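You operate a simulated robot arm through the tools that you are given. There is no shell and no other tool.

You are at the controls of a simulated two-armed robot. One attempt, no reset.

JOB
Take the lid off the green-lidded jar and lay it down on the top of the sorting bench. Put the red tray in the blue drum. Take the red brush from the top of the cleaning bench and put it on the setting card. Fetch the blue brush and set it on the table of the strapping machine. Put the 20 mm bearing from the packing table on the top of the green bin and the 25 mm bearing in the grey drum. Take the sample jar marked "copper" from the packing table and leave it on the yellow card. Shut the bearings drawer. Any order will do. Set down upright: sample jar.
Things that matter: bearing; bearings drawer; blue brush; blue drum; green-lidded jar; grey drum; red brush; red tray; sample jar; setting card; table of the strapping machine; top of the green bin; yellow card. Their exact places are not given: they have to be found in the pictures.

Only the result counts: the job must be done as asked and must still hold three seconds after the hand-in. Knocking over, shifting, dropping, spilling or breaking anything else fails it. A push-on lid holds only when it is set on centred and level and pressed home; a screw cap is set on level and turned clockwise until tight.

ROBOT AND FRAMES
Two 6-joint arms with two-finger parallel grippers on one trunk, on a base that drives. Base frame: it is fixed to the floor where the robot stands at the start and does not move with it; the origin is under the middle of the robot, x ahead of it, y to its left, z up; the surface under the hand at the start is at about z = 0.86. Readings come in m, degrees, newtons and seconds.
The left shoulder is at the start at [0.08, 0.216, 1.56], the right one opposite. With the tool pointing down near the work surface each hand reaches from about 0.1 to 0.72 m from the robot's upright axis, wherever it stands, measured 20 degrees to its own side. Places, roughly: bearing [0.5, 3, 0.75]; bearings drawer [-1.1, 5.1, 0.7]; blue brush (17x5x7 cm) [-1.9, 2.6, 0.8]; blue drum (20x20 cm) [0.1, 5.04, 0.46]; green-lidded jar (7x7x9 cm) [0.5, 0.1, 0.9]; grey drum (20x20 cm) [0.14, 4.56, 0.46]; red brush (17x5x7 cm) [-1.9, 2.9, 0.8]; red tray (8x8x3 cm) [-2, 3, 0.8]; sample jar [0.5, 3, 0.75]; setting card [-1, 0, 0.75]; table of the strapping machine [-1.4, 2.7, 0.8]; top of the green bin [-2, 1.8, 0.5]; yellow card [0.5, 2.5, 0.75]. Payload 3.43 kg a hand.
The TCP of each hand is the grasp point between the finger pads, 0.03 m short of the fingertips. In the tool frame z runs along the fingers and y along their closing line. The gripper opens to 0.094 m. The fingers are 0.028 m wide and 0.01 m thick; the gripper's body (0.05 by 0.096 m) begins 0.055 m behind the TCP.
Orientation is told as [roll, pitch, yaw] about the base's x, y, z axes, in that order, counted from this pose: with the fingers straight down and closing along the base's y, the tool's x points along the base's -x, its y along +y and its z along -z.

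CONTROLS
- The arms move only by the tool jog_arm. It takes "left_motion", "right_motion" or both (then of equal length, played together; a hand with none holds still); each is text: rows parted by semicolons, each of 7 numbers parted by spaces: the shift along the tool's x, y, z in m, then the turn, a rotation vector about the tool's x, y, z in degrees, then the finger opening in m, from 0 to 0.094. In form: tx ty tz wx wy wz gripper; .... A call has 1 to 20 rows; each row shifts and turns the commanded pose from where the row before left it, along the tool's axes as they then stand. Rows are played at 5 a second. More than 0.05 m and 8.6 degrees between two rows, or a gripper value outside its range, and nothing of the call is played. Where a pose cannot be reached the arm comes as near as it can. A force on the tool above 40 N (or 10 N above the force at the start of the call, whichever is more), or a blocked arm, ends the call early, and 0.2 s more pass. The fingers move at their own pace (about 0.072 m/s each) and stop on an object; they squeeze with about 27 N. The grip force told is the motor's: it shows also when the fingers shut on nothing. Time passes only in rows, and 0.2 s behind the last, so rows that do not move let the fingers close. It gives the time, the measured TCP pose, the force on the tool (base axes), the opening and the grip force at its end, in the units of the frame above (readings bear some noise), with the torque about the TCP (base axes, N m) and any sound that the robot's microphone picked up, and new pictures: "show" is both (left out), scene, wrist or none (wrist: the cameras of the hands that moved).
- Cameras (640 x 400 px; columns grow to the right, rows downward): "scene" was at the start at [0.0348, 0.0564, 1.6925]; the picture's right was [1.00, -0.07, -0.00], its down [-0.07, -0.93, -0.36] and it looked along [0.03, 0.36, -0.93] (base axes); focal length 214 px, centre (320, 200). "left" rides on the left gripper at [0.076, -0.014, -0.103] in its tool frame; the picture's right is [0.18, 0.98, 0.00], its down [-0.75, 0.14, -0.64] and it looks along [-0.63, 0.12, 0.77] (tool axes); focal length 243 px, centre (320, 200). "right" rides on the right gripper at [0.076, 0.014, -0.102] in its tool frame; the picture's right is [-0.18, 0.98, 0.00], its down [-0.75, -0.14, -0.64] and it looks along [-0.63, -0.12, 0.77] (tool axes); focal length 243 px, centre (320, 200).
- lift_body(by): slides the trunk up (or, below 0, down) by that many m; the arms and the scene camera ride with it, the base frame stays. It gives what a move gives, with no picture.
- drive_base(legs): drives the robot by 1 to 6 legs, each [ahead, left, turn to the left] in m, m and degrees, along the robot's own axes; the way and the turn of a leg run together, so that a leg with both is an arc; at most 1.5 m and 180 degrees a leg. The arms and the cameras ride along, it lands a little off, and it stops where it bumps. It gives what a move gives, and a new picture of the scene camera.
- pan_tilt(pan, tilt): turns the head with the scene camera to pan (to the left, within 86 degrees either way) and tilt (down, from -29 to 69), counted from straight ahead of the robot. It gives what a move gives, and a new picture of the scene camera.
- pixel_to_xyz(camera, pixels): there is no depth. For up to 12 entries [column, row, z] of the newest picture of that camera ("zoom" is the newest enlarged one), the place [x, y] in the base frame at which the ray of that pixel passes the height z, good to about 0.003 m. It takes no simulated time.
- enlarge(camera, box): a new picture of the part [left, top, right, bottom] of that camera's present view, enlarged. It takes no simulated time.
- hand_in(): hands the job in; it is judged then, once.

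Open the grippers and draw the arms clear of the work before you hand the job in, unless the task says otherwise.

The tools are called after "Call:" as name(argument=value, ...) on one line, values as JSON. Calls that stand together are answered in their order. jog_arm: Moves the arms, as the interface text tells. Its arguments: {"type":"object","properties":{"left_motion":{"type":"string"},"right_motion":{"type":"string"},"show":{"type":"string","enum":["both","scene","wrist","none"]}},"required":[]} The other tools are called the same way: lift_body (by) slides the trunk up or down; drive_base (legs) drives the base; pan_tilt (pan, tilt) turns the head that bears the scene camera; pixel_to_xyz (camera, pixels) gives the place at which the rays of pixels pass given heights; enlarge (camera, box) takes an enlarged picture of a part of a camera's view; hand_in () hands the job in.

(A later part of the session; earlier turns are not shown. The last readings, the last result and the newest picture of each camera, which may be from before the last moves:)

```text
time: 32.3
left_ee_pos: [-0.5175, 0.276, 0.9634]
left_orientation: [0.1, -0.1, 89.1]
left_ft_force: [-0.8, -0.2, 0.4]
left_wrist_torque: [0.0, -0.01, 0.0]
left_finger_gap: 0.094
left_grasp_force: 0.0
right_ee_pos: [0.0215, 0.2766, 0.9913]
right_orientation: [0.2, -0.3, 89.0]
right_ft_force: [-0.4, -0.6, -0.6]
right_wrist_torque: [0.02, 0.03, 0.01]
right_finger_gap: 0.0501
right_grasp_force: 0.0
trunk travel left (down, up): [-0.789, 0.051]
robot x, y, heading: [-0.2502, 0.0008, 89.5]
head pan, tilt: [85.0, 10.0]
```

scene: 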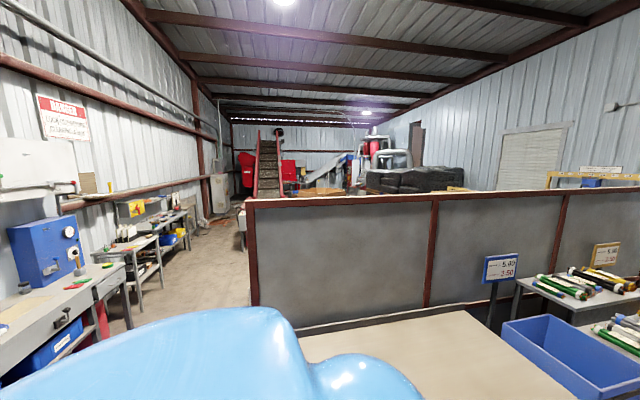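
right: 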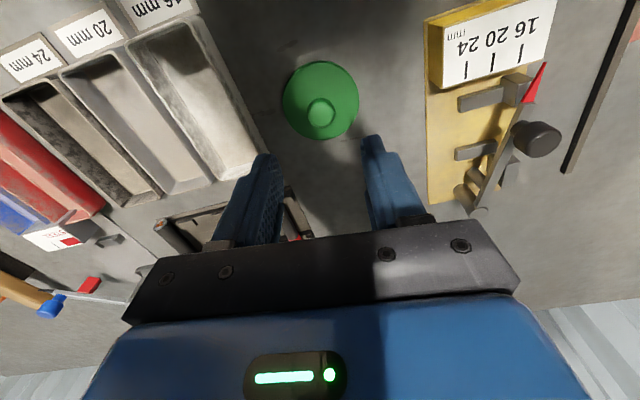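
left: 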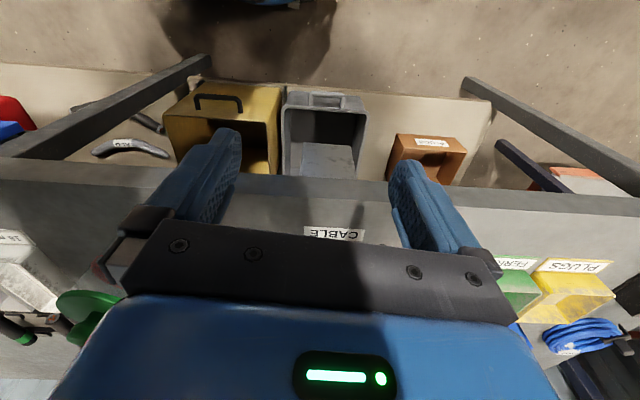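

Now the head looks along −x over a counter. I tilt down to look for the setting card at about (−1, 0, 0.75).

Call:
pan_tilt(pan=80, tilt=45)

Call:
pan_tilt(pan=30, tilt=35)

Call:
pan_tilt(pan=0, tilt=20)

```text
time: 33.3
left_ee_pos: [-0.5184, 0.2756, 0.9612]
left_orientation: [0.0, -0.1, 89.2]
left_ft_force: [-0.2, 0.6, 0.2]
left_wrist_torque: [0.0, -0.01, 0.02]
left_finger_gap: 0.0941
left_grasp_force: 0.1
right_ee_pos: [0.0212, 0.2762, 0.9911]
right_orientation: [0.2, -0.3, 89.0]
right_ft_force: [0.0, 0.0, 0.0]
right_wrist_torque: [-0.01, 0.0, -0.05]
right_finger_gap: 0.05
right_grasp_force: 0.1
trunk travel left (down, up): [-0.789, 0.051]
robot x, y, heading: [-0.2515, -0.0002, 89.2]
head pan, tilt: [80.0, 45.0]
```

scene: 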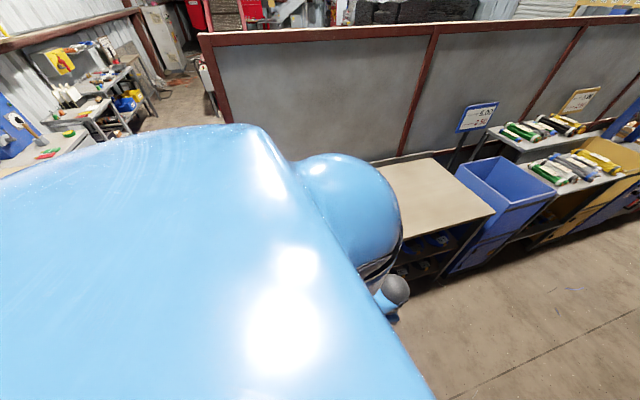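

```text
time: 34.5
left_ee_pos: [-0.5186, 0.2762, 0.964]
left_orientation: [0.0, -0.1, 89.0]
left_ft_force: [0.4, 0.7, 0.8]
left_wrist_torque: [0.0, -0.01, -0.01]
left_finger_gap: 0.094
left_grasp_force: 0.1
right_ee_pos: [0.0216, 0.2761, 0.9914]
right_orientation: [0.2, -0.2, 89.0]
right_ft_force: [0.8, 0.2, 0.1]
right_wrist_torque: [-0.01, -0.01, -0.01]
right_finger_gap: 0.0501
right_grasp_force: 0.0
trunk travel left (down, up): [-0.789, 0.051]
robot x, y, heading: [-0.2523, -0.0018, 89.0]
head pan, tilt: [30.0, 35.0]
```

scene: 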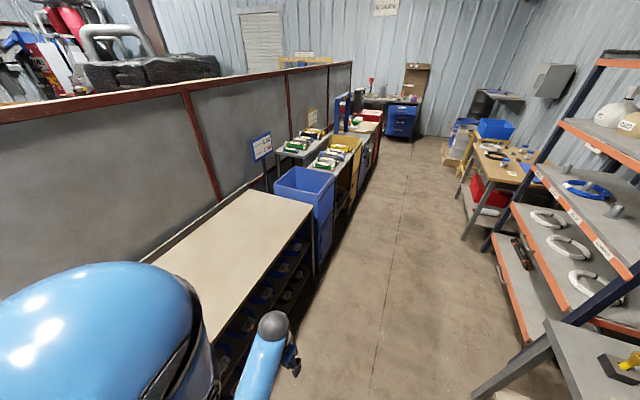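

```text
time: 35.4
left_ee_pos: [-0.5184, 0.276, 0.9623]
left_orientation: [0.1, -0.1, 89.2]
left_ft_force: [0.6, -0.1, 0.2]
left_wrist_torque: [-0.02, 0.0, 0.0]
left_finger_gap: 0.0938
left_grasp_force: 0.0
right_ee_pos: [0.0199, 0.2757, 0.9915]
right_orientation: [0.2, -0.2, 89.0]
right_ft_force: [0.5, 1.0, 0.1]
right_wrist_torque: [0.01, -0.04, 0.0]
right_finger_gap: 0.05
right_grasp_force: 0.0
trunk travel left (down, up): [-0.789, 0.051]
robot x, y, heading: [-0.2514, 0.0002, 89.2]
head pan, tilt: [0.0, 20.0]
```

scene: 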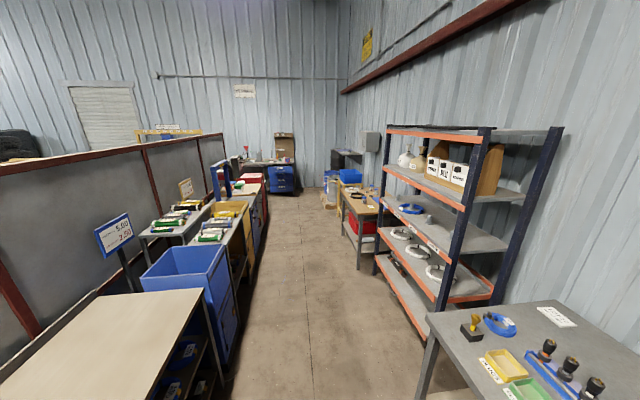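

I measure the layout: counter corners, bin edges, packing table and far bench.

Call:
pixel_to_xyz(camera="scene", pixels=[[204, 289, 0.75], [70, 300, 0.75], [227, 275, 0.7], [375, 210, 0.75], [335, 184, 0.75], [262, 200, 0.8], [225, 205, 0.8], [304, 193, 0.0], [425, 340, 0.86], [375, 270, 0.0], [250, 290, 0.0], [152, 268, 0.6]])

Call:
enlarge(camera="scene", box=[120, 130, 280, 290])

Call:
enlarge(camera="scene", box=[300, 130, 420, 280])

```text
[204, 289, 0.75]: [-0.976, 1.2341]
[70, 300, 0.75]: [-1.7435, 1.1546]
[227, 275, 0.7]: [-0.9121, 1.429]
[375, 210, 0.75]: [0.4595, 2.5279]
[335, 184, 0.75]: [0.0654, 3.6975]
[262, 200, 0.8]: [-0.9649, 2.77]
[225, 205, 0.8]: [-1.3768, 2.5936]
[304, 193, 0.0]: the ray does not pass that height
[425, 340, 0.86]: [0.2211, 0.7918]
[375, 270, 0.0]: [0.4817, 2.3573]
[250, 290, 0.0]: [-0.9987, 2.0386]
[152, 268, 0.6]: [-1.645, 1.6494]
```

```text
2.50 times, centred on (200, 210) of scene
```

zoom: 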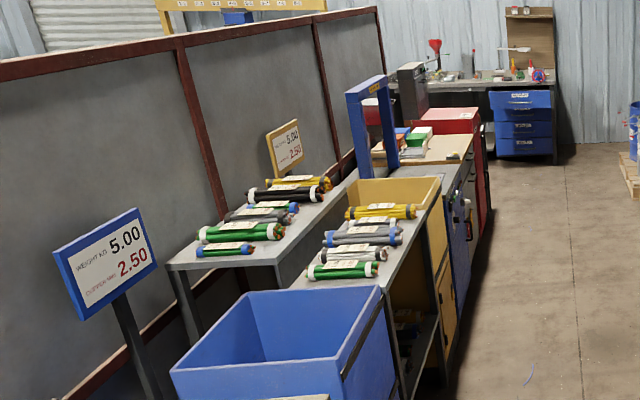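

```text
2.67 times, centred on (360, 205) of scene
```

zoom: 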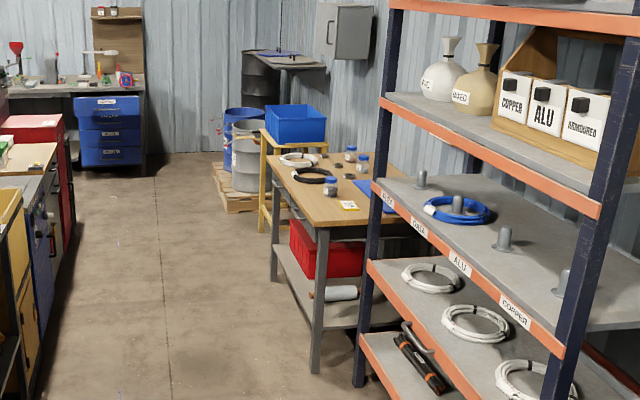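

I check the shelf and the packing table's edges before driving down the corridor.

Call:
pixel_to_xyz(camera="scene", pixels=[[434, 330, 0.1], [376, 277, 0.0], [360, 214, 0.75], [338, 183, 0.75], [384, 210, 0.75], [359, 269, 0.0], [341, 235, 0.0], [244, 308, 0.0], [227, 395, 0.0], [268, 255, 0.0], [301, 193, 0.7], [340, 205, 0.1]])

```text
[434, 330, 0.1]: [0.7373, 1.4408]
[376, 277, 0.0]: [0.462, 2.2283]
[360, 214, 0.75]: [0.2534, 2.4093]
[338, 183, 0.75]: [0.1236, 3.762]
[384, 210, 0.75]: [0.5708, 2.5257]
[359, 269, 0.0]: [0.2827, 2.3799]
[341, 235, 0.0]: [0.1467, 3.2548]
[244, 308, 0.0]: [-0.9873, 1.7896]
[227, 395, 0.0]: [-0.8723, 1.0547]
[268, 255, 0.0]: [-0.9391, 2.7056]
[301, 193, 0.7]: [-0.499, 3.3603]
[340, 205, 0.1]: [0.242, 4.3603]
```

Corridor free from about x=−0.9 to 0.2. I drive along it to y≈2.8 and then turn right to face the packing table.

Call:
drive_base(legs=[[1.4, 0.05, 0], [1.4, 0, 0], [0, 0, -90]])

```text
time: 52.9
left_ee_pos: [0.041, 3.082, 0.9635]
left_orientation: [0.0, -0.1, -2.0]
left_ft_force: [0.2, 0.8, -0.2]
left_wrist_torque: [0.01, 0.02, 0.01]
left_finger_gap: 0.094
left_grasp_force: 0.1
right_ee_pos: [0.0296, 2.5431, 0.991]
right_orientation: [0.0, -0.3, -2.1]
right_ft_force: [0.2, 0.0, 0.0]
right_wrist_torque: [0.0, 0.01, -0.02]
right_finger_gap: 0.05
right_grasp_force: 0.1
trunk travel left (down, up): [-0.789, 0.051]
robot x, y, heading: [-0.241, 2.8193, -1.9]
head pan, tilt: [0.0, 20.0]
```

scene: 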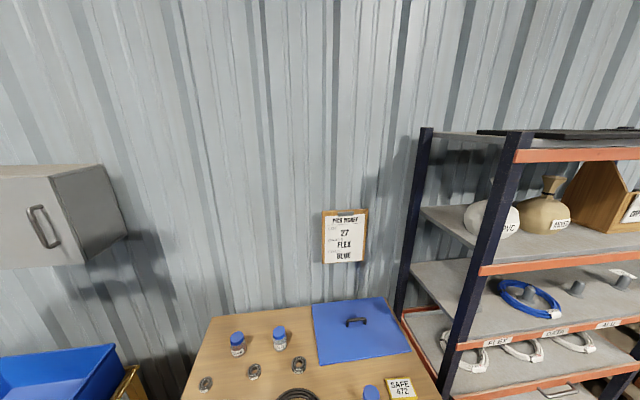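

Facing the packing table; I tilt the head down to see its top.

Call:
pan_tilt(pan=0, tilt=48)

Call:
enlarge(camera="scene", box=[180, 150, 460, 325])

```text
time: 53.8
left_ee_pos: [0.0403, 3.0822, 0.9627]
left_orientation: [0.0, -0.2, -2.0]
left_ft_force: [0.2, 0.6, -0.1]
left_wrist_torque: [-0.01, -0.01, 0.04]
left_finger_gap: 0.0939
left_grasp_force: 0.0
right_ee_pos: [0.0291, 2.5429, 0.9898]
right_orientation: [0.1, -0.3, -2.2]
right_ft_force: [-0.3, 0.3, -0.4]
right_wrist_torque: [-0.02, -0.01, 0.0]
right_finger_gap: 0.0503
right_grasp_force: 0.2
trunk travel left (down, up): [-0.789, 0.051]
robot x, y, heading: [-0.2435, 2.8211, -2.0]
head pan, tilt: [0.0, 48.0]
```

scene: 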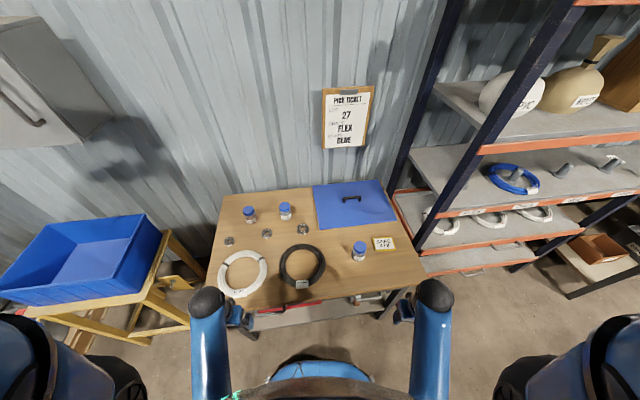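

```text
2.29 times, centred on (320, 238) of scene
```

zoom: 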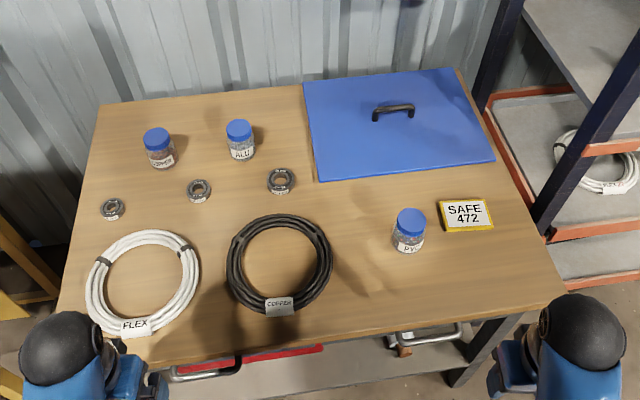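

I see three blue-capped jars, three bearings and a "SAFE 472" card. I enlarge to read the markings.

Call:
enlarge(camera="scene", box=[232, 195, 312, 245])

Call:
enlarge(camera="scene", box=[340, 225, 420, 275])

Call:
enlarge(camera="scene", box=[215, 220, 247, 250])

Call:
enlarge(camera="scene", box=[255, 220, 315, 245])

```text
8.00 times, centred on (272, 220) of scene
```

zoom: 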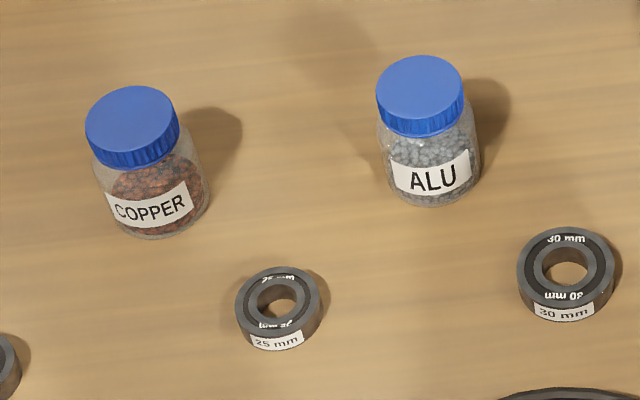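

```text
8.00 times, centred on (380, 250) of scene
```

zoom: 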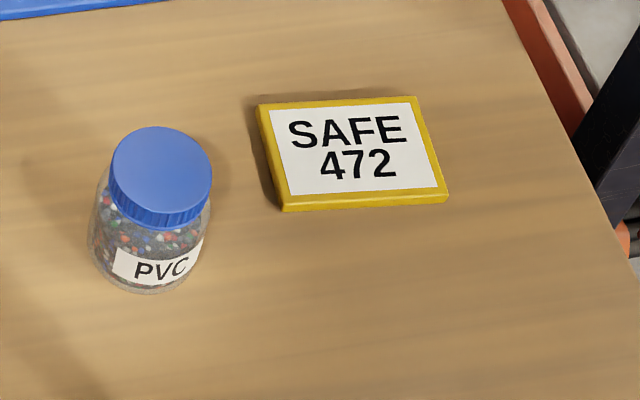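

```text
13.33 times, centred on (231, 235) of scene
```

zoom: 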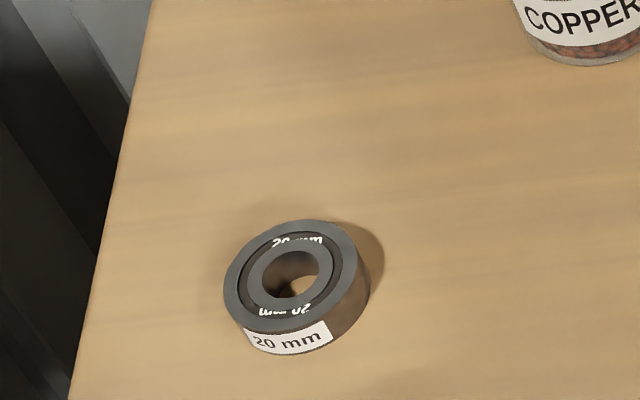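

```text
10.67 times, centred on (285, 232) of scene
```

zoom: 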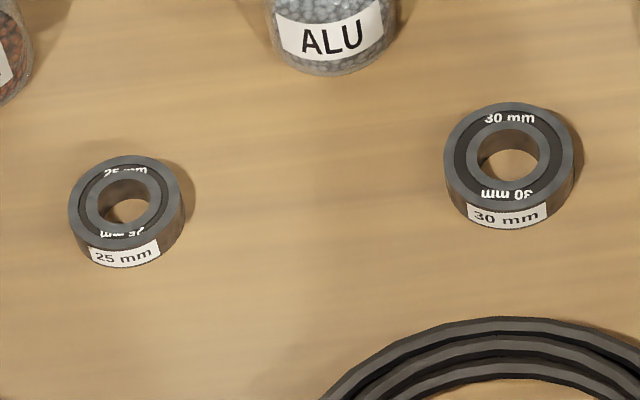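

Copper jar at left (249,215), 20 mm bearing at (229,241), 25 mm at (267,233), yellow card at (384,244). I compute their positions.

Call:
pixel_to_xyz(camera="scene", pixels=[[251, 221, 0.76], [248.5, 209, 0.82], [229.3, 240.5, 0.765], [266.7, 232.5, 0.765], [303, 229, 0.765], [384, 244, 0.76], [359, 243, 0.82], [285, 204, 0.82], [371.5, 250, 0.76], [396, 249, 0.76], [392, 237, 0.76], [373, 238, 0.76]])

```text
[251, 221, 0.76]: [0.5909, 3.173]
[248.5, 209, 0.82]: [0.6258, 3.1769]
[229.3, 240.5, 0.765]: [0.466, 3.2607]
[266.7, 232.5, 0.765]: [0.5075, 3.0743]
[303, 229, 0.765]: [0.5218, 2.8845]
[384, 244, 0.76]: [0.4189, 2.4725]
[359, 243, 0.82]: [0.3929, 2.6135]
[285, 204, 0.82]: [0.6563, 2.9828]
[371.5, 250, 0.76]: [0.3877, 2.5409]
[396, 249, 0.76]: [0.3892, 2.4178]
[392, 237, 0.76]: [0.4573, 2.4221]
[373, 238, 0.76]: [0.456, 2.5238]
```

I check the table's front edge and how far my base protrudes.

Call:
pixel_to_xyz(camera="scene", pixels=[[311, 301, 0.75], [210, 313, 0.75], [424, 279, 0.75], [222, 195, 0.75], [310, 348, 0.3], [310, 348, 0.6], [270, 365, 0.3], [345, 195, 0.76]])

Call:
pan_tilt(pan=0, tilt=69)

```text
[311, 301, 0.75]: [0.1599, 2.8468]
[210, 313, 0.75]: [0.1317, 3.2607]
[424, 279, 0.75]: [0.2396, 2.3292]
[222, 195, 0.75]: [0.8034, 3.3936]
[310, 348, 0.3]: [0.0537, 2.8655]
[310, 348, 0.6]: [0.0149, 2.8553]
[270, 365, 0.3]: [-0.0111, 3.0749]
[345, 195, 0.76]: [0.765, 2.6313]
```

```text
time: 54.7
left_ee_pos: [0.0401, 3.0824, 0.9627]
left_orientation: [0.0, 0.0, -2.0]
left_ft_force: [-0.2, -0.3, 0.4]
left_wrist_torque: [0.02, 0.0, 0.0]
left_finger_gap: 0.0938
left_grasp_force: 0.0
right_ee_pos: [0.0289, 2.5437, 0.9924]
right_orientation: [0.1, -0.3, -2.3]
right_ft_force: [0.2, 0.1, -0.3]
right_wrist_torque: [0.01, -0.01, 0.03]
right_finger_gap: 0.0502
right_grasp_force: 0.0
trunk travel left (down, up): [-0.789, 0.051]
robot x, y, heading: [-0.24, 2.8211, -2.0]
head pan, tilt: [0.0, 68.8]
```

scene: 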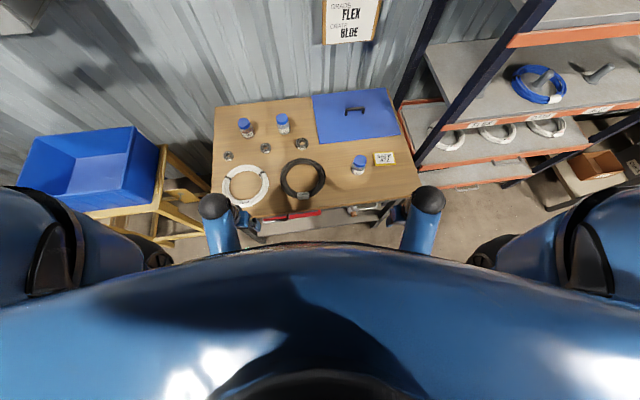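

The base front reaches about 0.29 m ahead of the axis and the table edge is at x≈0.16, so I may go about 8 cm closer; for more reach I'll lower the trunk. First I shift the base and lower the trunk by 0.12.

Call:
drive_base(legs=[[0.07, 0.12, 2]])

Call:
lift_body(by=-0.11)

```text
time: 56.0
left_ee_pos: [0.1025, 3.2085, 0.9639]
left_orientation: [0.1, -0.2, -0.1]
left_ft_force: [0.0, 0.1, -0.3]
left_wrist_torque: [0.07, 0.02, 0.04]
left_finger_gap: 0.0941
left_grasp_force: 0.0
right_ee_pos: [0.1106, 2.6697, 0.9922]
right_orientation: [0.2, -0.5, -0.2]
right_ft_force: [-0.4, -0.4, -0.1]
right_wrist_torque: [0.0, 0.02, 0.01]
right_finger_gap: 0.0502
right_grasp_force: 0.0
trunk travel left (down, up): [-0.789, 0.051]
robot x, y, heading: [-0.1681, 2.937, -0.2]
head pan, tilt: [0.0, 68.8]
```

scene: 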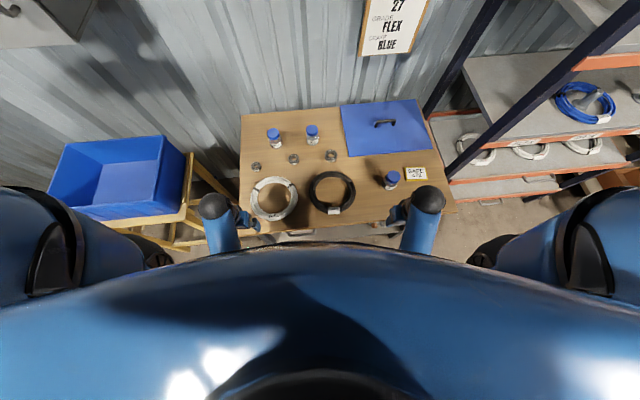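

```text
time: 57.4
left_ee_pos: [0.1044, 3.2107, 0.852]
left_orientation: [0.0, 0.0, -0.1]
left_ft_force: [0.7, -0.6, -0.5]
left_wrist_torque: [0.0, -0.03, 0.06]
left_finger_gap: 0.0937
left_grasp_force: 0.0
right_ee_pos: [0.1113, 2.6709, 0.8811]
right_orientation: [0.1, -0.3, -0.2]
right_ft_force: [0.2, -0.1, -0.5]
right_wrist_torque: [0.01, -0.01, 0.01]
right_finger_gap: 0.05
right_grasp_force: 0.0
trunk travel left (down, up): [-0.679, 0.161]
robot x, y, heading: [-0.1672, 2.9393, -0.2]
head pan, tilt: [0.0, 68.8]
```

I move both hands forward and up over the table edge before lowering the trunk more.

Call:
jog_arm(left_motion="-0.03 0 -0.035 0 0 0 0.09; -0.035 0 -0.03 0 0 0 0.09; -0.035 0 -0.03 0 0 0 0.09; -0.035 0 -0.03 0 0 0 0.09; -0.035 0 -0.03 0 0 0 0.09; 0 0 0 0 0 0 0.09", right_motion="-0.03 0 -0.035 0 0 0 0.09; -0.035 0 -0.03 0 0 0 0.09; -0.035 0 -0.03 0 0 0 0.09; -0.035 0 -0.03 0 0 0 0.09; 0 0 0 0 0 0 0.09; 0 0 0 0 0 0 0.09", show="wrist")

```text
time: 58.8
left_ee_pos: [0.2723, 3.2095, 0.8868]
left_orientation: [0.0, -0.2, -0.1]
left_ft_force: [-0.8, -0.8, -0.1]
left_wrist_torque: [0.02, 0.0, 0.04]
left_finger_gap: 0.0899
left_grasp_force: 0.0
left hand out of reach, approached as far as the arm can: row 2, 3, 4, 5
right_ee_pos: [0.2371, 2.6732, 0.8842]
right_orientation: [0.1, -0.6, -0.3]
right_ft_force: [-0.5, -0.4, 0.2]
right_wrist_torque: [0.0, 0.03, -0.02]
right_finger_gap: 0.0902
right_grasp_force: 0.1
right hand out of reach, approached as far as the arm can: row 1, 2, 3, 4
trunk travel left (down, up): [-0.679, 0.161]
robot x, y, heading: [-0.168, 2.937, -0.2]
head pan, tilt: [0.0, 68.8]
```

right: 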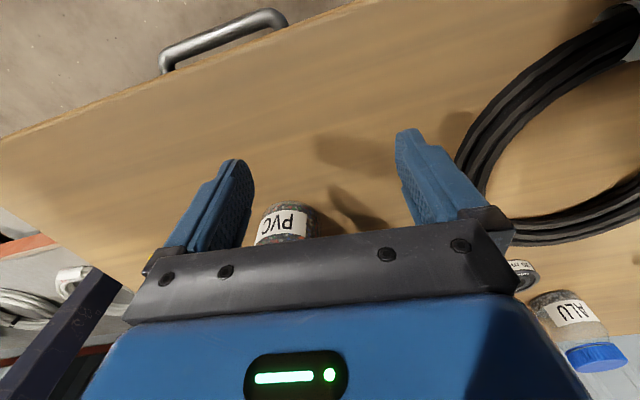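
left: 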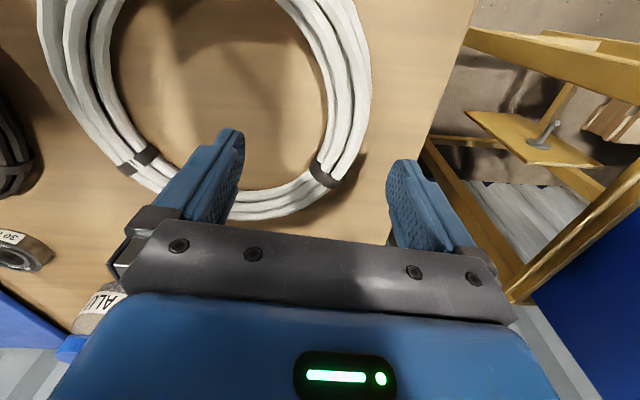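

The arms cannot fold higher so near the body; farther ahead they can. I move the left hand ahead and up toward the copper jar, and the right hand a bit up and back.

Call:
jog_arm(left_motion="-0.04 0 0 0 0 0 0.09; -0.04 0 0 0 0 0 0.09; -0.035 0 -0.02 0 0 0 0.09; -0.035 0 -0.02 0 0 0 0.09; -0.02 0 -0.02 0 0 0 0.09; 0 0 0 0 0 0 0.09", show="both")

```text
time: 60.2
left_ee_pos: [0.4432, 3.2102, 0.9464]
left_orientation: [0.0, -0.2, 0.0]
left_ft_force: [0.2, -0.1, 0.8]
left_wrist_torque: [0.0, 0.01, 0.0]
left_finger_gap: 0.0901
left_grasp_force: 0.0
right_ee_pos: [0.2364, 2.6737, 0.8842]
right_orientation: [0.0, -0.5, -0.2]
right_ft_force: [0.0, 0.4, 0.5]
right_wrist_torque: [0.0, -0.02, -0.02]
right_finger_gap: 0.0901
right_grasp_force: 0.0
trunk travel left (down, up): [-0.679, 0.161]
robot x, y, heading: [-0.1738, 2.9393, 0.0]
head pan, tilt: [0.0, 68.8]
```

scene: 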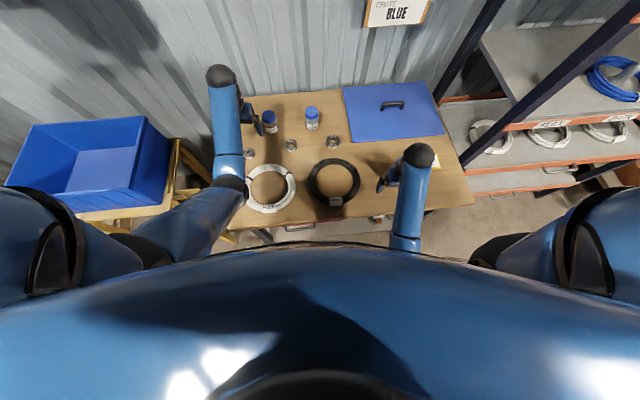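
left: 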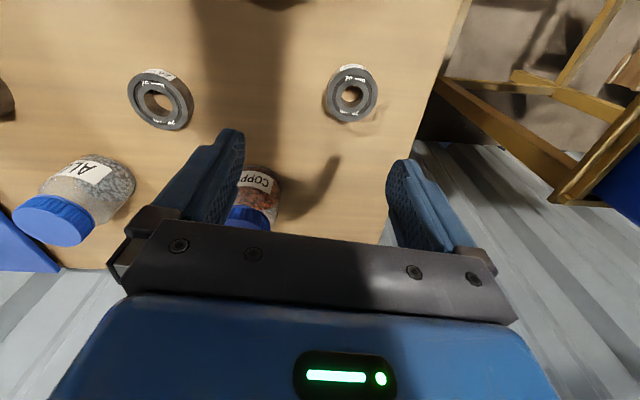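

The left camera now sees the 25 mm bearing at (161,100), the 20 mm bearing at (352,93) and the copper jar at (257,195). I compute positions.

Call:
pixel_to_xyz(camera="left", pixels=[[161, 102, 0.765], [352, 95, 0.765], [259, 172, 0.75], [260, 178, 0.75], [255, 195, 0.8], [250, 215, 0.83], [85, 180, 0.8]])

Call:
enlarge(camera="left", box=[120, 50, 400, 225])

```text
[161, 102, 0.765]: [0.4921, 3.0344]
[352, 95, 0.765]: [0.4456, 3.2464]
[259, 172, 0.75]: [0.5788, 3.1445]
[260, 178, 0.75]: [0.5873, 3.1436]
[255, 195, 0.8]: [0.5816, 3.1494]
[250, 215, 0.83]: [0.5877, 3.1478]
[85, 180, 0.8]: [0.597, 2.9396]
```

```text
2.29 times, centred on (260, 138) of left
```

zoom: 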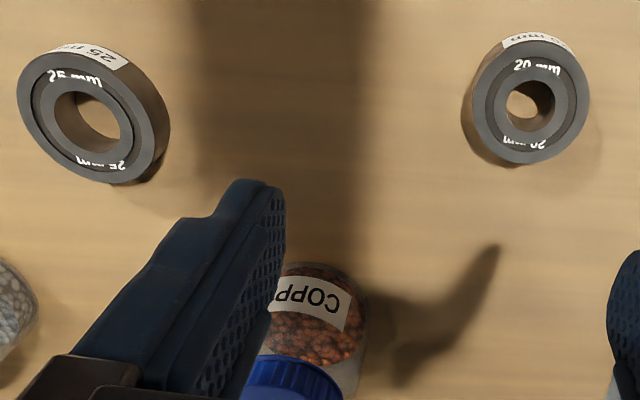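

Comparing the two cameras, the rays agree at bearing top z≈0.81, so the table top is about z=0.795. The copper jar is then about (0.556, 3.155). I move the left hand above it and look.

Call:
jog_arm(left_motion="0 -0.03 -0.005 0 0 0 0.09; 0 -0.025 -0.005 0 0 0 0.09; -0.03 0 0 0 0 0 0.09; -0.03 0 0 0 0 0 0.09; 0 0 0 0 0 0 0.09", show="wrist")

```text
time: 61.4
left_ee_pos: [0.5054, 3.1536, 0.9562]
left_orientation: [-0.1, -0.1, -0.1]
left_ft_force: [0.8, -0.3, 0.6]
left_wrist_torque: [0.03, -0.03, 0.02]
left_finger_gap: 0.0901
left_grasp_force: 0.0
right_ee_pos: [0.2371, 2.674, 0.8837]
right_orientation: [0.1, -0.6, -0.3]
right_ft_force: [-0.4, 0.3, -0.8]
right_wrist_torque: [-0.01, -0.02, -0.03]
right_finger_gap: 0.0902
right_grasp_force: 0.1
trunk travel left (down, up): [-0.679, 0.161]
robot x, y, heading: [-0.1676, 2.9401, 0.0]
head pan, tilt: [0.0, 68.8]
```

left: 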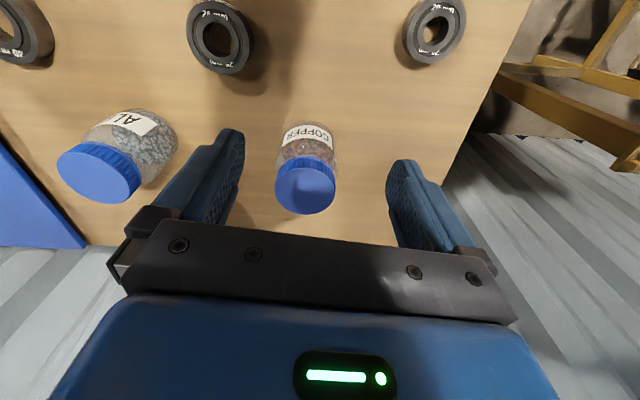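

Jar now in full view, cap centre about (306,187), base about (310,130). I compute positions at plausible heights.

Call:
pixel_to_xyz(camera="left", pixels=[[306, 189, 0.885], [306, 189, 0.875], [306, 189, 0.865], [309, 140, 0.795], [309, 140, 0.785], [309, 123, 0.795], [428, 30, 0.81], [219, 35, 0.81]])

Call:
enlarge(camera="left", box=[240, 110, 400, 210])

```text
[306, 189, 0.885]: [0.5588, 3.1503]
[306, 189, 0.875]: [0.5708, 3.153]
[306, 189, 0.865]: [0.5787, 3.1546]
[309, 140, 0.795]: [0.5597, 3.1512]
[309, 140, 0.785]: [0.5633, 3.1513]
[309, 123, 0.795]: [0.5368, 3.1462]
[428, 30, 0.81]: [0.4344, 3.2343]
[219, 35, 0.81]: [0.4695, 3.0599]
```

```text
4.00 times, centred on (320, 160) of left
```

zoom: 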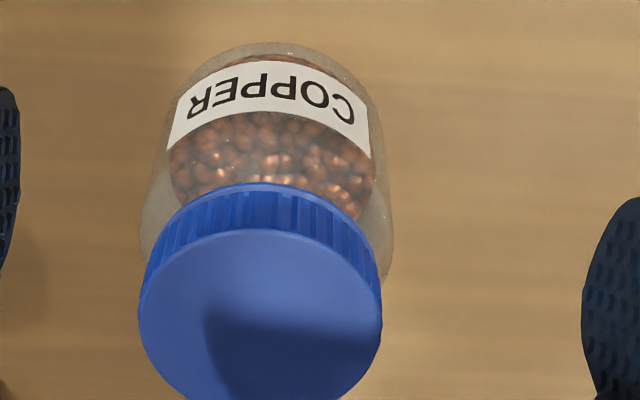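

Jar centre is about (0.561, 3.151), height 0.088. I move over it and lower to z≈0.84 around the body.

Call:
jog_arm(left_motion="-0.028 -0.0025 0 0 0 0 0.09; -0.028 0 0 0 0 0 0.09; 0 0 0.03 0 0 0 0.09; 0 0 0.03 0 0 0 0.09; 0 0 0.03 0 0 0 0.09; 0 0 0.015 0 0 0 0.09; 0 0 0.01 0 0 0 0.09; 0 0 0 0 0 0 0.09", show="wrist")

```text
time: 63.2
left_ee_pos: [0.5332, 3.1521, 0.8534]
left_orientation: [0.0, 0.0, -0.2]
left_ft_force: [-1.1, 0.3, -0.1]
left_wrist_torque: [0.0, -0.03, 0.02]
left_finger_gap: 0.0899
left_grasp_force: 0.0
left hand out of reach, approached as far as the arm can: row 4, 5, 6, 7
right_ee_pos: [0.2365, 2.6729, 0.8838]
right_orientation: [0.1, -0.5, -0.2]
right_ft_force: [0.4, -0.3, -1.0]
right_wrist_torque: [0.03, 0.02, -0.01]
right_finger_gap: 0.0898
right_grasp_force: 0.1
trunk travel left (down, up): [-0.679, 0.161]
robot x, y, heading: [-0.1681, 2.9376, -0.1]
head pan, tilt: [0.0, 68.8]
```

left: 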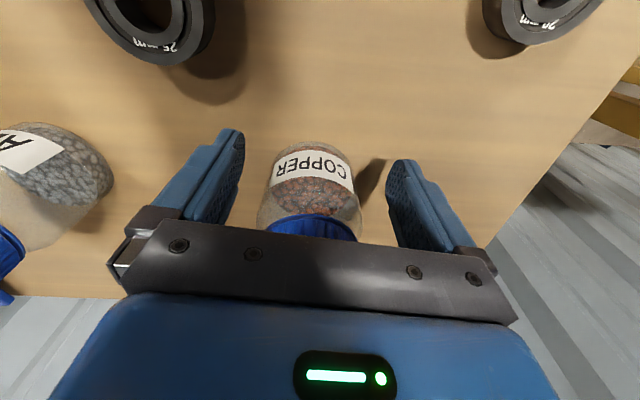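

The left arm is at its reach limit at this trunk height. I raise the left hand again, and bring the right hand sideways, then forward and up (clear of the PVC jar at about (0.35, 2.63)), so that the trunk can be lowered.

Call:
jog_arm(left_motion="0 0 -0.03 0 0 0 0.09; 0 0 -0.03 0 0 0 0.09; 0 0 -0.03 0 0 0 0.09; 0 0 0 0 0 0 0.09; 0 0 0 0 0 0 0.09; 0 0 0 0 0 0 0.09; 0 0 0 0 0 0 0.09; 0 0 0 0 0 0 0.09", right_motion="0 0.04 0 0 0 0 0.04; 0 0.04 0 0 0 0 0.04; 0 0.02 0 0 0 0 0.04; -0.035 0 -0.005 0 0 0 0.04; -0.035 0 -0.015 0 0 0 0.04; -0.035 0 -0.03 0 0 0 0.04; -0.03 0 -0.02 0 0 0 0.04; 0 0 0 0 0 0 0.04", show="both")

```text
time: 65.0
left_ee_pos: [0.5313, 3.1529, 0.9427]
left_orientation: [0.0, -0.1, 0.0]
left_ft_force: [0.2, -0.6, 0.9]
left_wrist_torque: [-0.02, 0.01, 0.01]
left_finger_gap: 0.0898
left_grasp_force: 0.1
right_ee_pos: [0.3839, 2.7705, 0.9255]
right_orientation: [0.3, -0.4, -0.2]
right_ft_force: [0.3, -1.0, -0.5]
right_wrist_torque: [0.03, -0.02, -0.01]
right_finger_gap: 0.0398
right_grasp_force: 0.0
right hand out of reach, approached as far as the arm can: row 5, 6, 7
trunk travel left (down, up): [-0.679, 0.161]
robot x, y, heading: [-0.1689, 2.9418, -0.1]
head pan, tilt: [0.0, 68.8]
```

scene: 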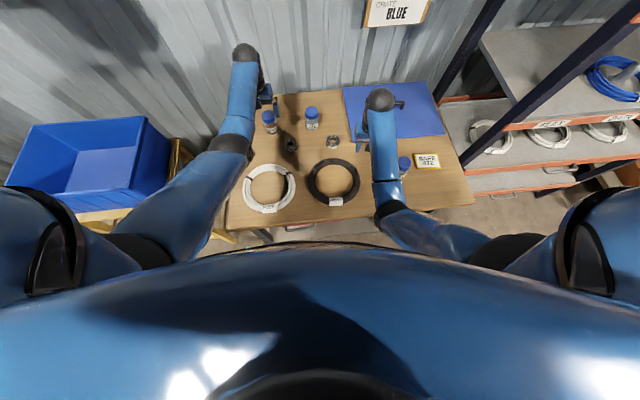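
right: 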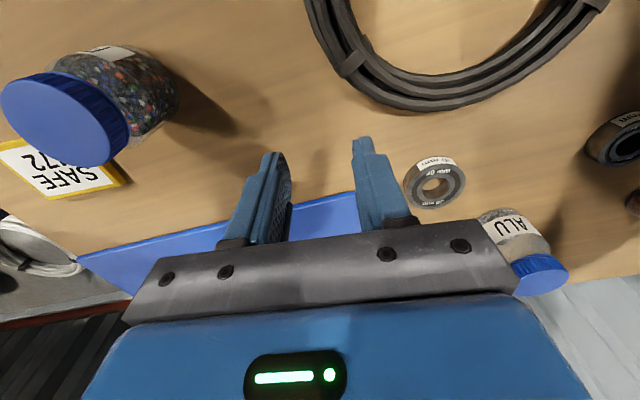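
left: 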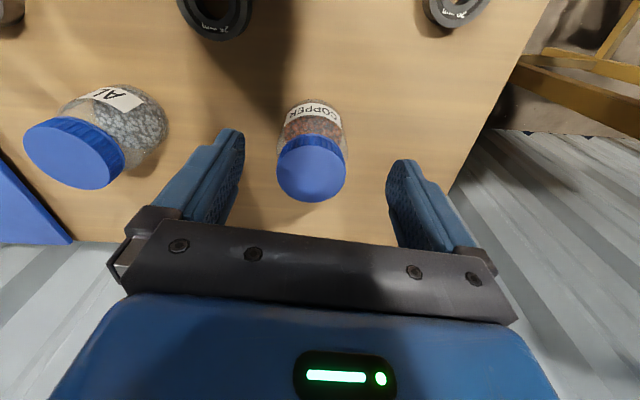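

Clear below both hands. I lower the trunk by 0.07.

Call:
lift_body(by=-0.07)

Call:
jog_arm(left_motion="-0.03 0 0 0 0 0 0.09; 0 0 0 0 0 0 0.09", show="wrist")

```text
time: 66.1
left_ee_pos: [0.5322, 3.1525, 0.8732]
left_orientation: [0.0, 0.0, -0.1]
left_ft_force: [0.1, 0.5, 0.0]
left_wrist_torque: [-0.03, 0.01, 0.0]
left_finger_gap: 0.0901
left_grasp_force: 0.0
right_ee_pos: [0.3835, 2.7721, 0.8545]
right_orientation: [0.1, -0.5, -0.3]
right_ft_force: [0.5, 0.5, -0.5]
right_wrist_torque: [0.0, 0.01, 0.02]
right_finger_gap: 0.0399
right_grasp_force: 0.2
trunk travel left (down, up): [-0.609, 0.231]
robot x, y, heading: [-0.1676, 2.9376, -0.2]
head pan, tilt: [0.0, 68.8]
```

```text
time: 66.7
left_ee_pos: [0.5622, 3.152, 0.8734]
left_orientation: [0.1, -0.1, 0.0]
left_ft_force: [0.0, 0.8, 1.1]
left_wrist_torque: [-0.01, -0.01, 0.05]
left_finger_gap: 0.0898
left_grasp_force: 0.0
right_ee_pos: [0.3842, 2.7714, 0.8553]
right_orientation: [0.1, -0.6, -0.3]
right_ft_force: [0.1, -0.4, -0.7]
right_wrist_torque: [0.0, 0.03, 0.0]
right_finger_gap: 0.0401
right_grasp_force: 0.0
trunk travel left (down, up): [-0.609, 0.231]
robot x, y, heading: [-0.1706, 2.9398, -0.3]
head pan, tilt: [0.0, 68.8]
```

left: 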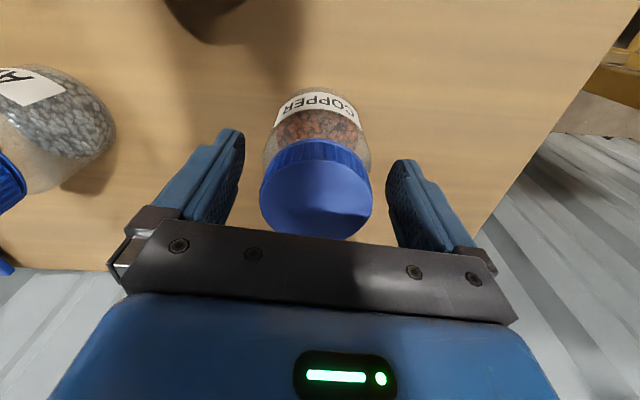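

The jar sits centred between the fingers. I lower 3.3 cm and close.

Call:
jog_arm(left_motion="0 0 0.015 0 0 0 0.09; 0 0 0.015 0 0 0 0.09; 0 0 0.003 0 0 0 0.09; 0 0 0 0 0 0 0.05; 0 0 0 0 0 0 0.03; 0 0 0 0 0 0 0.03; 0 0 0 0 0 0 0.03; 0 0 0 0 0 0 0.03", show="wrist")

```text
time: 68.5
left_ee_pos: [0.5571, 3.1521, 0.8423]
left_orientation: [0.0, -0.1, -0.1]
left_ft_force: [0.7, -0.5, 0.8]
left_wrist_torque: [-0.03, -0.08, 0.02]
left_finger_gap: 0.067
left_grasp_force: 27.0
left hand out of reach, approached as far as the arm can: row 2
right_ee_pos: [0.3839, 2.7724, 0.8555]
right_orientation: [0.2, -0.5, -0.1]
right_ft_force: [-0.8, 0.2, 0.3]
right_wrist_torque: [-0.03, 0.01, 0.01]
right_finger_gap: 0.04
right_grasp_force: 0.0
trunk travel left (down, up): [-0.609, 0.231]
robot x, y, heading: [-0.1679, 2.9394, 0.1]
head pan, tilt: [0.0, 68.8]
```

left: 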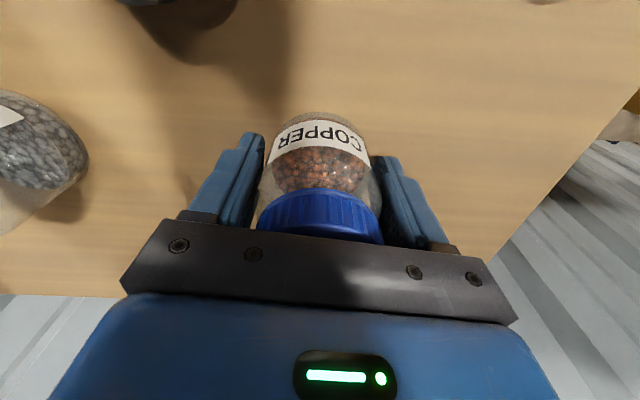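

The jar is held (gap 67 mm, 27 N). I lift with the trunk.

Call:
lift_body(by=0.12)

Call:
pan_tilt(pan=0, tilt=55)

```text
time: 70.0
left_ee_pos: [0.5571, 3.1518, 0.9602]
left_orientation: [0.0, 0.1, -0.2]
left_ft_force: [-0.3, 0.3, -2.6]
left_wrist_torque: [-0.01, 0.03, 0.01]
left_finger_gap: 0.0667
left_grasp_force: 27.2
right_ee_pos: [0.384, 2.7728, 0.9742]
right_orientation: [0.3, -0.4, -0.3]
right_ft_force: [-0.4, -0.5, -0.1]
right_wrist_torque: [0.0, 0.0, 0.0]
right_finger_gap: 0.0401
right_grasp_force: 0.0
trunk travel left (down, up): [-0.729, 0.111]
robot x, y, heading: [-0.1689, 2.9372, -0.3]
head pan, tilt: [0.0, 68.8]
```

```text
time: 70.8
left_ee_pos: [0.5564, 3.1531, 0.9607]
left_orientation: [0.0, 0.0, -0.1]
left_ft_force: [0.5, 0.1, -3.5]
left_wrist_torque: [0.0, 0.03, -0.01]
left_finger_gap: 0.0669
left_grasp_force: 27.1
right_ee_pos: [0.3843, 2.7723, 0.9762]
right_orientation: [0.3, -0.5, -0.2]
right_ft_force: [0.8, 0.6, -0.4]
right_wrist_torque: [-0.02, 0.01, 0.01]
right_finger_gap: 0.0401
right_grasp_force: 0.0
trunk travel left (down, up): [-0.729, 0.111]
robot x, y, heading: [-0.1655, 2.9349, -0.2]
head pan, tilt: [0.0, 55.0]
```

scene: 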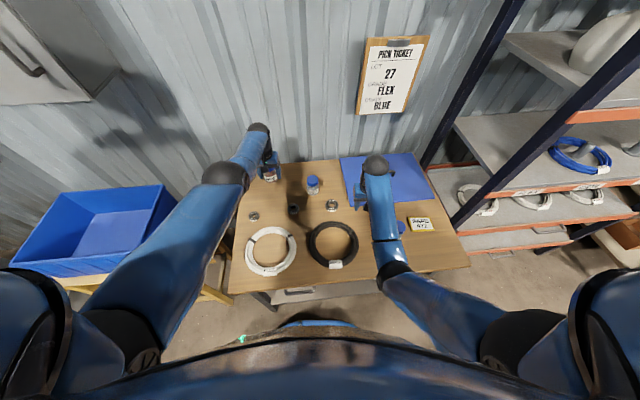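

The jar is lifted. I draw the right hand back out of the way and pull the left hand with the jar nearer.

Call:
jog_arm(left_motion="0.04 0 0 0 0 0 0.03; 0.04 0 0 0 0 0 0.03; 0.04 0 0 0 0 0 0.03; 0 0 0 0 0 0 0.03; 0 0 0 0 0 0 0.03; 0 0 0 0 0 0 0.03; 0 0 0 0 0 0 0.03; 0 0 0 0 0 0 0.03; 0 0 0 0 0 0 0.03; 0 0 0 0 0 0 0.03", right_motion="0.045 0 0.008 0 0 0 0.04; 0.045 0 0.008 0 0 0 0.04; 0.045 0 0.008 0 0 0 0.04; 0.045 0 0.008 0 0 0 0.04; 0.045 0 0.008 0 0 0 0.04; 0 -0.04 0 0 0 0 0.04; 0 -0.04 0 0 0 0 0.04; 0 -0.04 0 0 0 0 0.04; 0 -0.03 0 0 0 0 0.04; 0 0 0 0 0 0 0.04", show="scene")

```text
time: 73.0
left_ee_pos: [0.4374, 3.1515, 0.9613]
left_orientation: [0.0, 0.1, -0.1]
left_ft_force: [-0.2, -0.7, -2.7]
left_wrist_torque: [0.01, 0.02, 0.02]
left_finger_gap: 0.067
left_grasp_force: 26.9
right_ee_pos: [0.1637, 2.6241, 0.918]
right_orientation: [0.2, -0.5, -0.2]
right_ft_force: [0.2, -0.1, 0.3]
right_wrist_torque: [-0.01, 0.0, -0.01]
right_finger_gap: 0.0399
right_grasp_force: 0.1
right hand out of reach, approached as far as the arm can: row 1, 2
trunk travel left (down, up): [-0.729, 0.111]
robot x, y, heading: [-0.1655, 2.9412, 0.0]
head pan, tilt: [0.0, 55.0]
```

scene: 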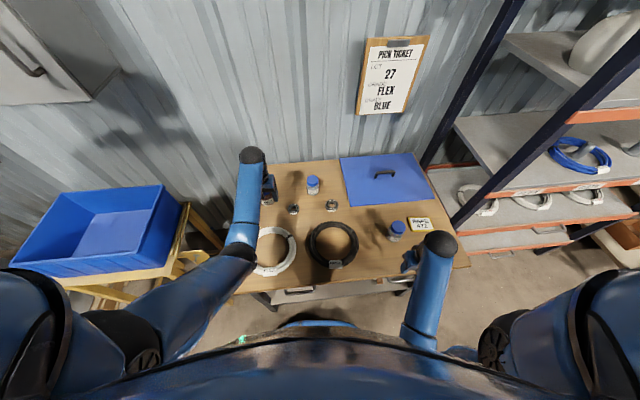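

I shift the base 0.27 m to the right toward the yellow card.

Call:
drive_base(legs=[[0, -0.27, 0]])

```text
time: 74.9
left_ee_pos: [0.436, 2.8845, 0.961]
left_orientation: [-0.1, 0.0, 0.0]
left_ft_force: [0.0, -0.6, -2.8]
left_wrist_torque: [-0.02, 0.0, -0.02]
left_finger_gap: 0.0669
left_grasp_force: 27.2
right_ee_pos: [0.163, 2.3562, 0.9184]
right_orientation: [0.0, -0.5, -0.2]
right_ft_force: [-0.4, 0.3, -0.1]
right_wrist_torque: [0.01, -0.02, 0.02]
right_finger_gap: 0.04
right_grasp_force: 0.2
trunk travel left (down, up): [-0.729, 0.111]
robot x, y, heading: [-0.1712, 2.6689, 0.0]
head pan, tilt: [0.0, 55.0]
```

scene: 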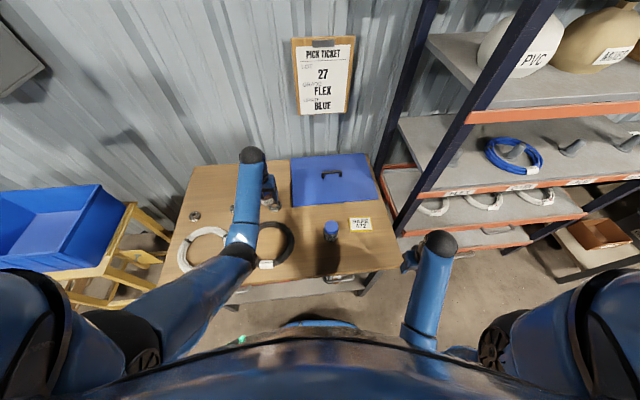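

The card is at (360,223). I compute its place and PVC jar's place.

Call:
enlarge(camera="scene", box=[310, 205, 390, 255])

Call:
pixel_to_xyz(camera="scene", pixels=[[360, 223, 0.805], [330, 226, 0.883]])

```text
8.00 times, centred on (350, 230) of scene
```

zoom: 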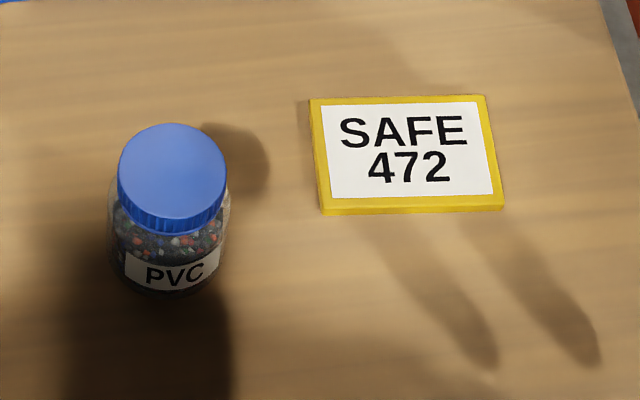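

```text
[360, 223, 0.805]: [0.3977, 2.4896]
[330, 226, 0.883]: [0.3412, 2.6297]
```

Card centre about (0.392, 2.487). I bring the jar above the card.

Call:
jog_arm(left_motion="0.005 -0.044 0 0 0 0 0.03; 0.005 -0.044 0 0 0 0 0.03; 0.005 -0.044 0 0 0 0 0.03; 0.005 -0.044 0 0 0 0 0.03; 0.005 -0.044 0 0 0 0 0.03; 0.005 -0.044 0 0 0 0 0.03; 0.005 -0.044 0 0 0 0 0.03; 0.005 -0.044 0 0 0 0 0.03; 0.003 -0.044 0 0 0 0 0.03; 0 0 0 0 0 0 0.03", show="both")

```text
time: 77.1
left_ee_pos: [0.3931, 2.4872, 0.9623]
left_orientation: [0.0, -0.1, 0.1]
left_ft_force: [0.2, 0.7, -2.3]
left_wrist_torque: [0.02, 0.06, 0.03]
left_finger_gap: 0.0671
left_grasp_force: 26.7
right_ee_pos: [0.1632, 2.3558, 0.9173]
right_orientation: [0.2, -0.5, -0.1]
right_ft_force: [0.8, 0.5, 0.2]
right_wrist_torque: [-0.03, -0.01, -0.02]
right_finger_gap: 0.0399
right_grasp_force: 0.0
trunk travel left (down, up): [-0.729, 0.111]
robot x, y, heading: [-0.1683, 2.6675, -0.2]
head pan, tilt: [0.0, 55.0]
```

scene: 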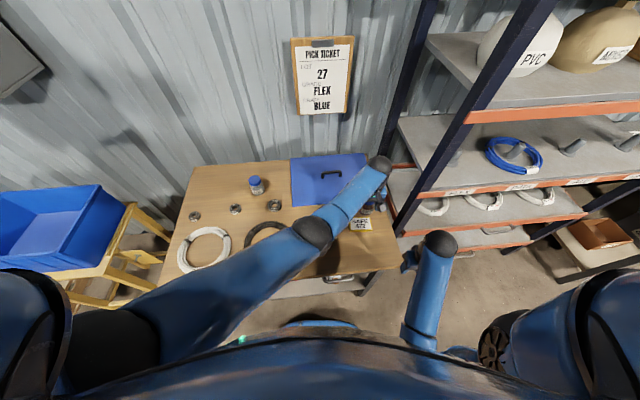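
left: 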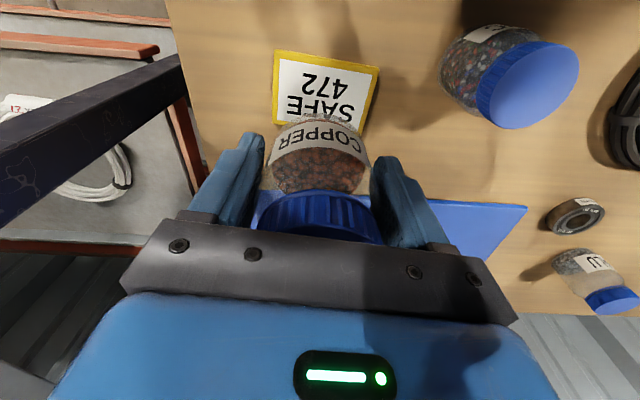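

The card is visible below the jar with corners at about (277,52), (379,67), (272,122). I compute them.

Call:
enlarge(camera="left", box=[240, 30, 400, 130])

Call:
pixel_to_xyz(camera="left", pixels=[[277, 52, 0.805], [379, 67, 0.805], [272, 122, 0.805]])

```text
4.00 times, centred on (320, 80) of left
```

zoom: 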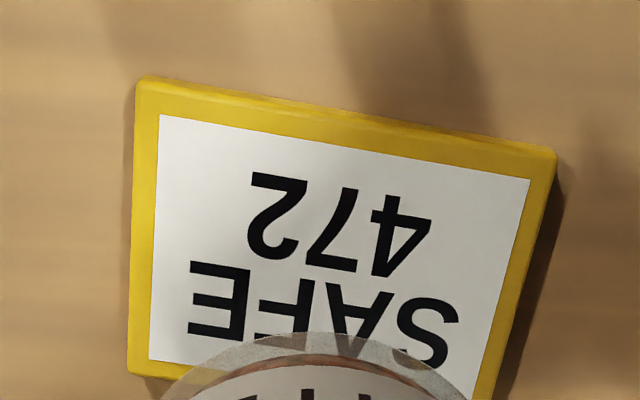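

```text
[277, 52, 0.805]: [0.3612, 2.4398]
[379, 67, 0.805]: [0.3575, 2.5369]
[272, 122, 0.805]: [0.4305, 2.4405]
```

I check where the jar's bottom front edge is relative to the hand.

Call:
pixel_to_xyz(camera="left", pixels=[[322, 112, 0.914], [322, 112, 0.918], [266, 185, 0.955], [371, 172, 0.955]])

Call:
enlarge(camera="left", box=[240, 100, 400, 200])

```text
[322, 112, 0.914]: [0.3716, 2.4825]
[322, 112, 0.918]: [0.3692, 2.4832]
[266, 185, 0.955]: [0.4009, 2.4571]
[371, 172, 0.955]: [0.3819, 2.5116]
```

```text
4.00 times, centred on (320, 150) of left
```

zoom: 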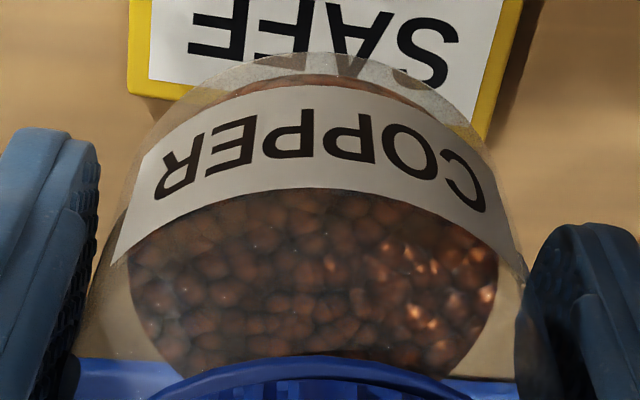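

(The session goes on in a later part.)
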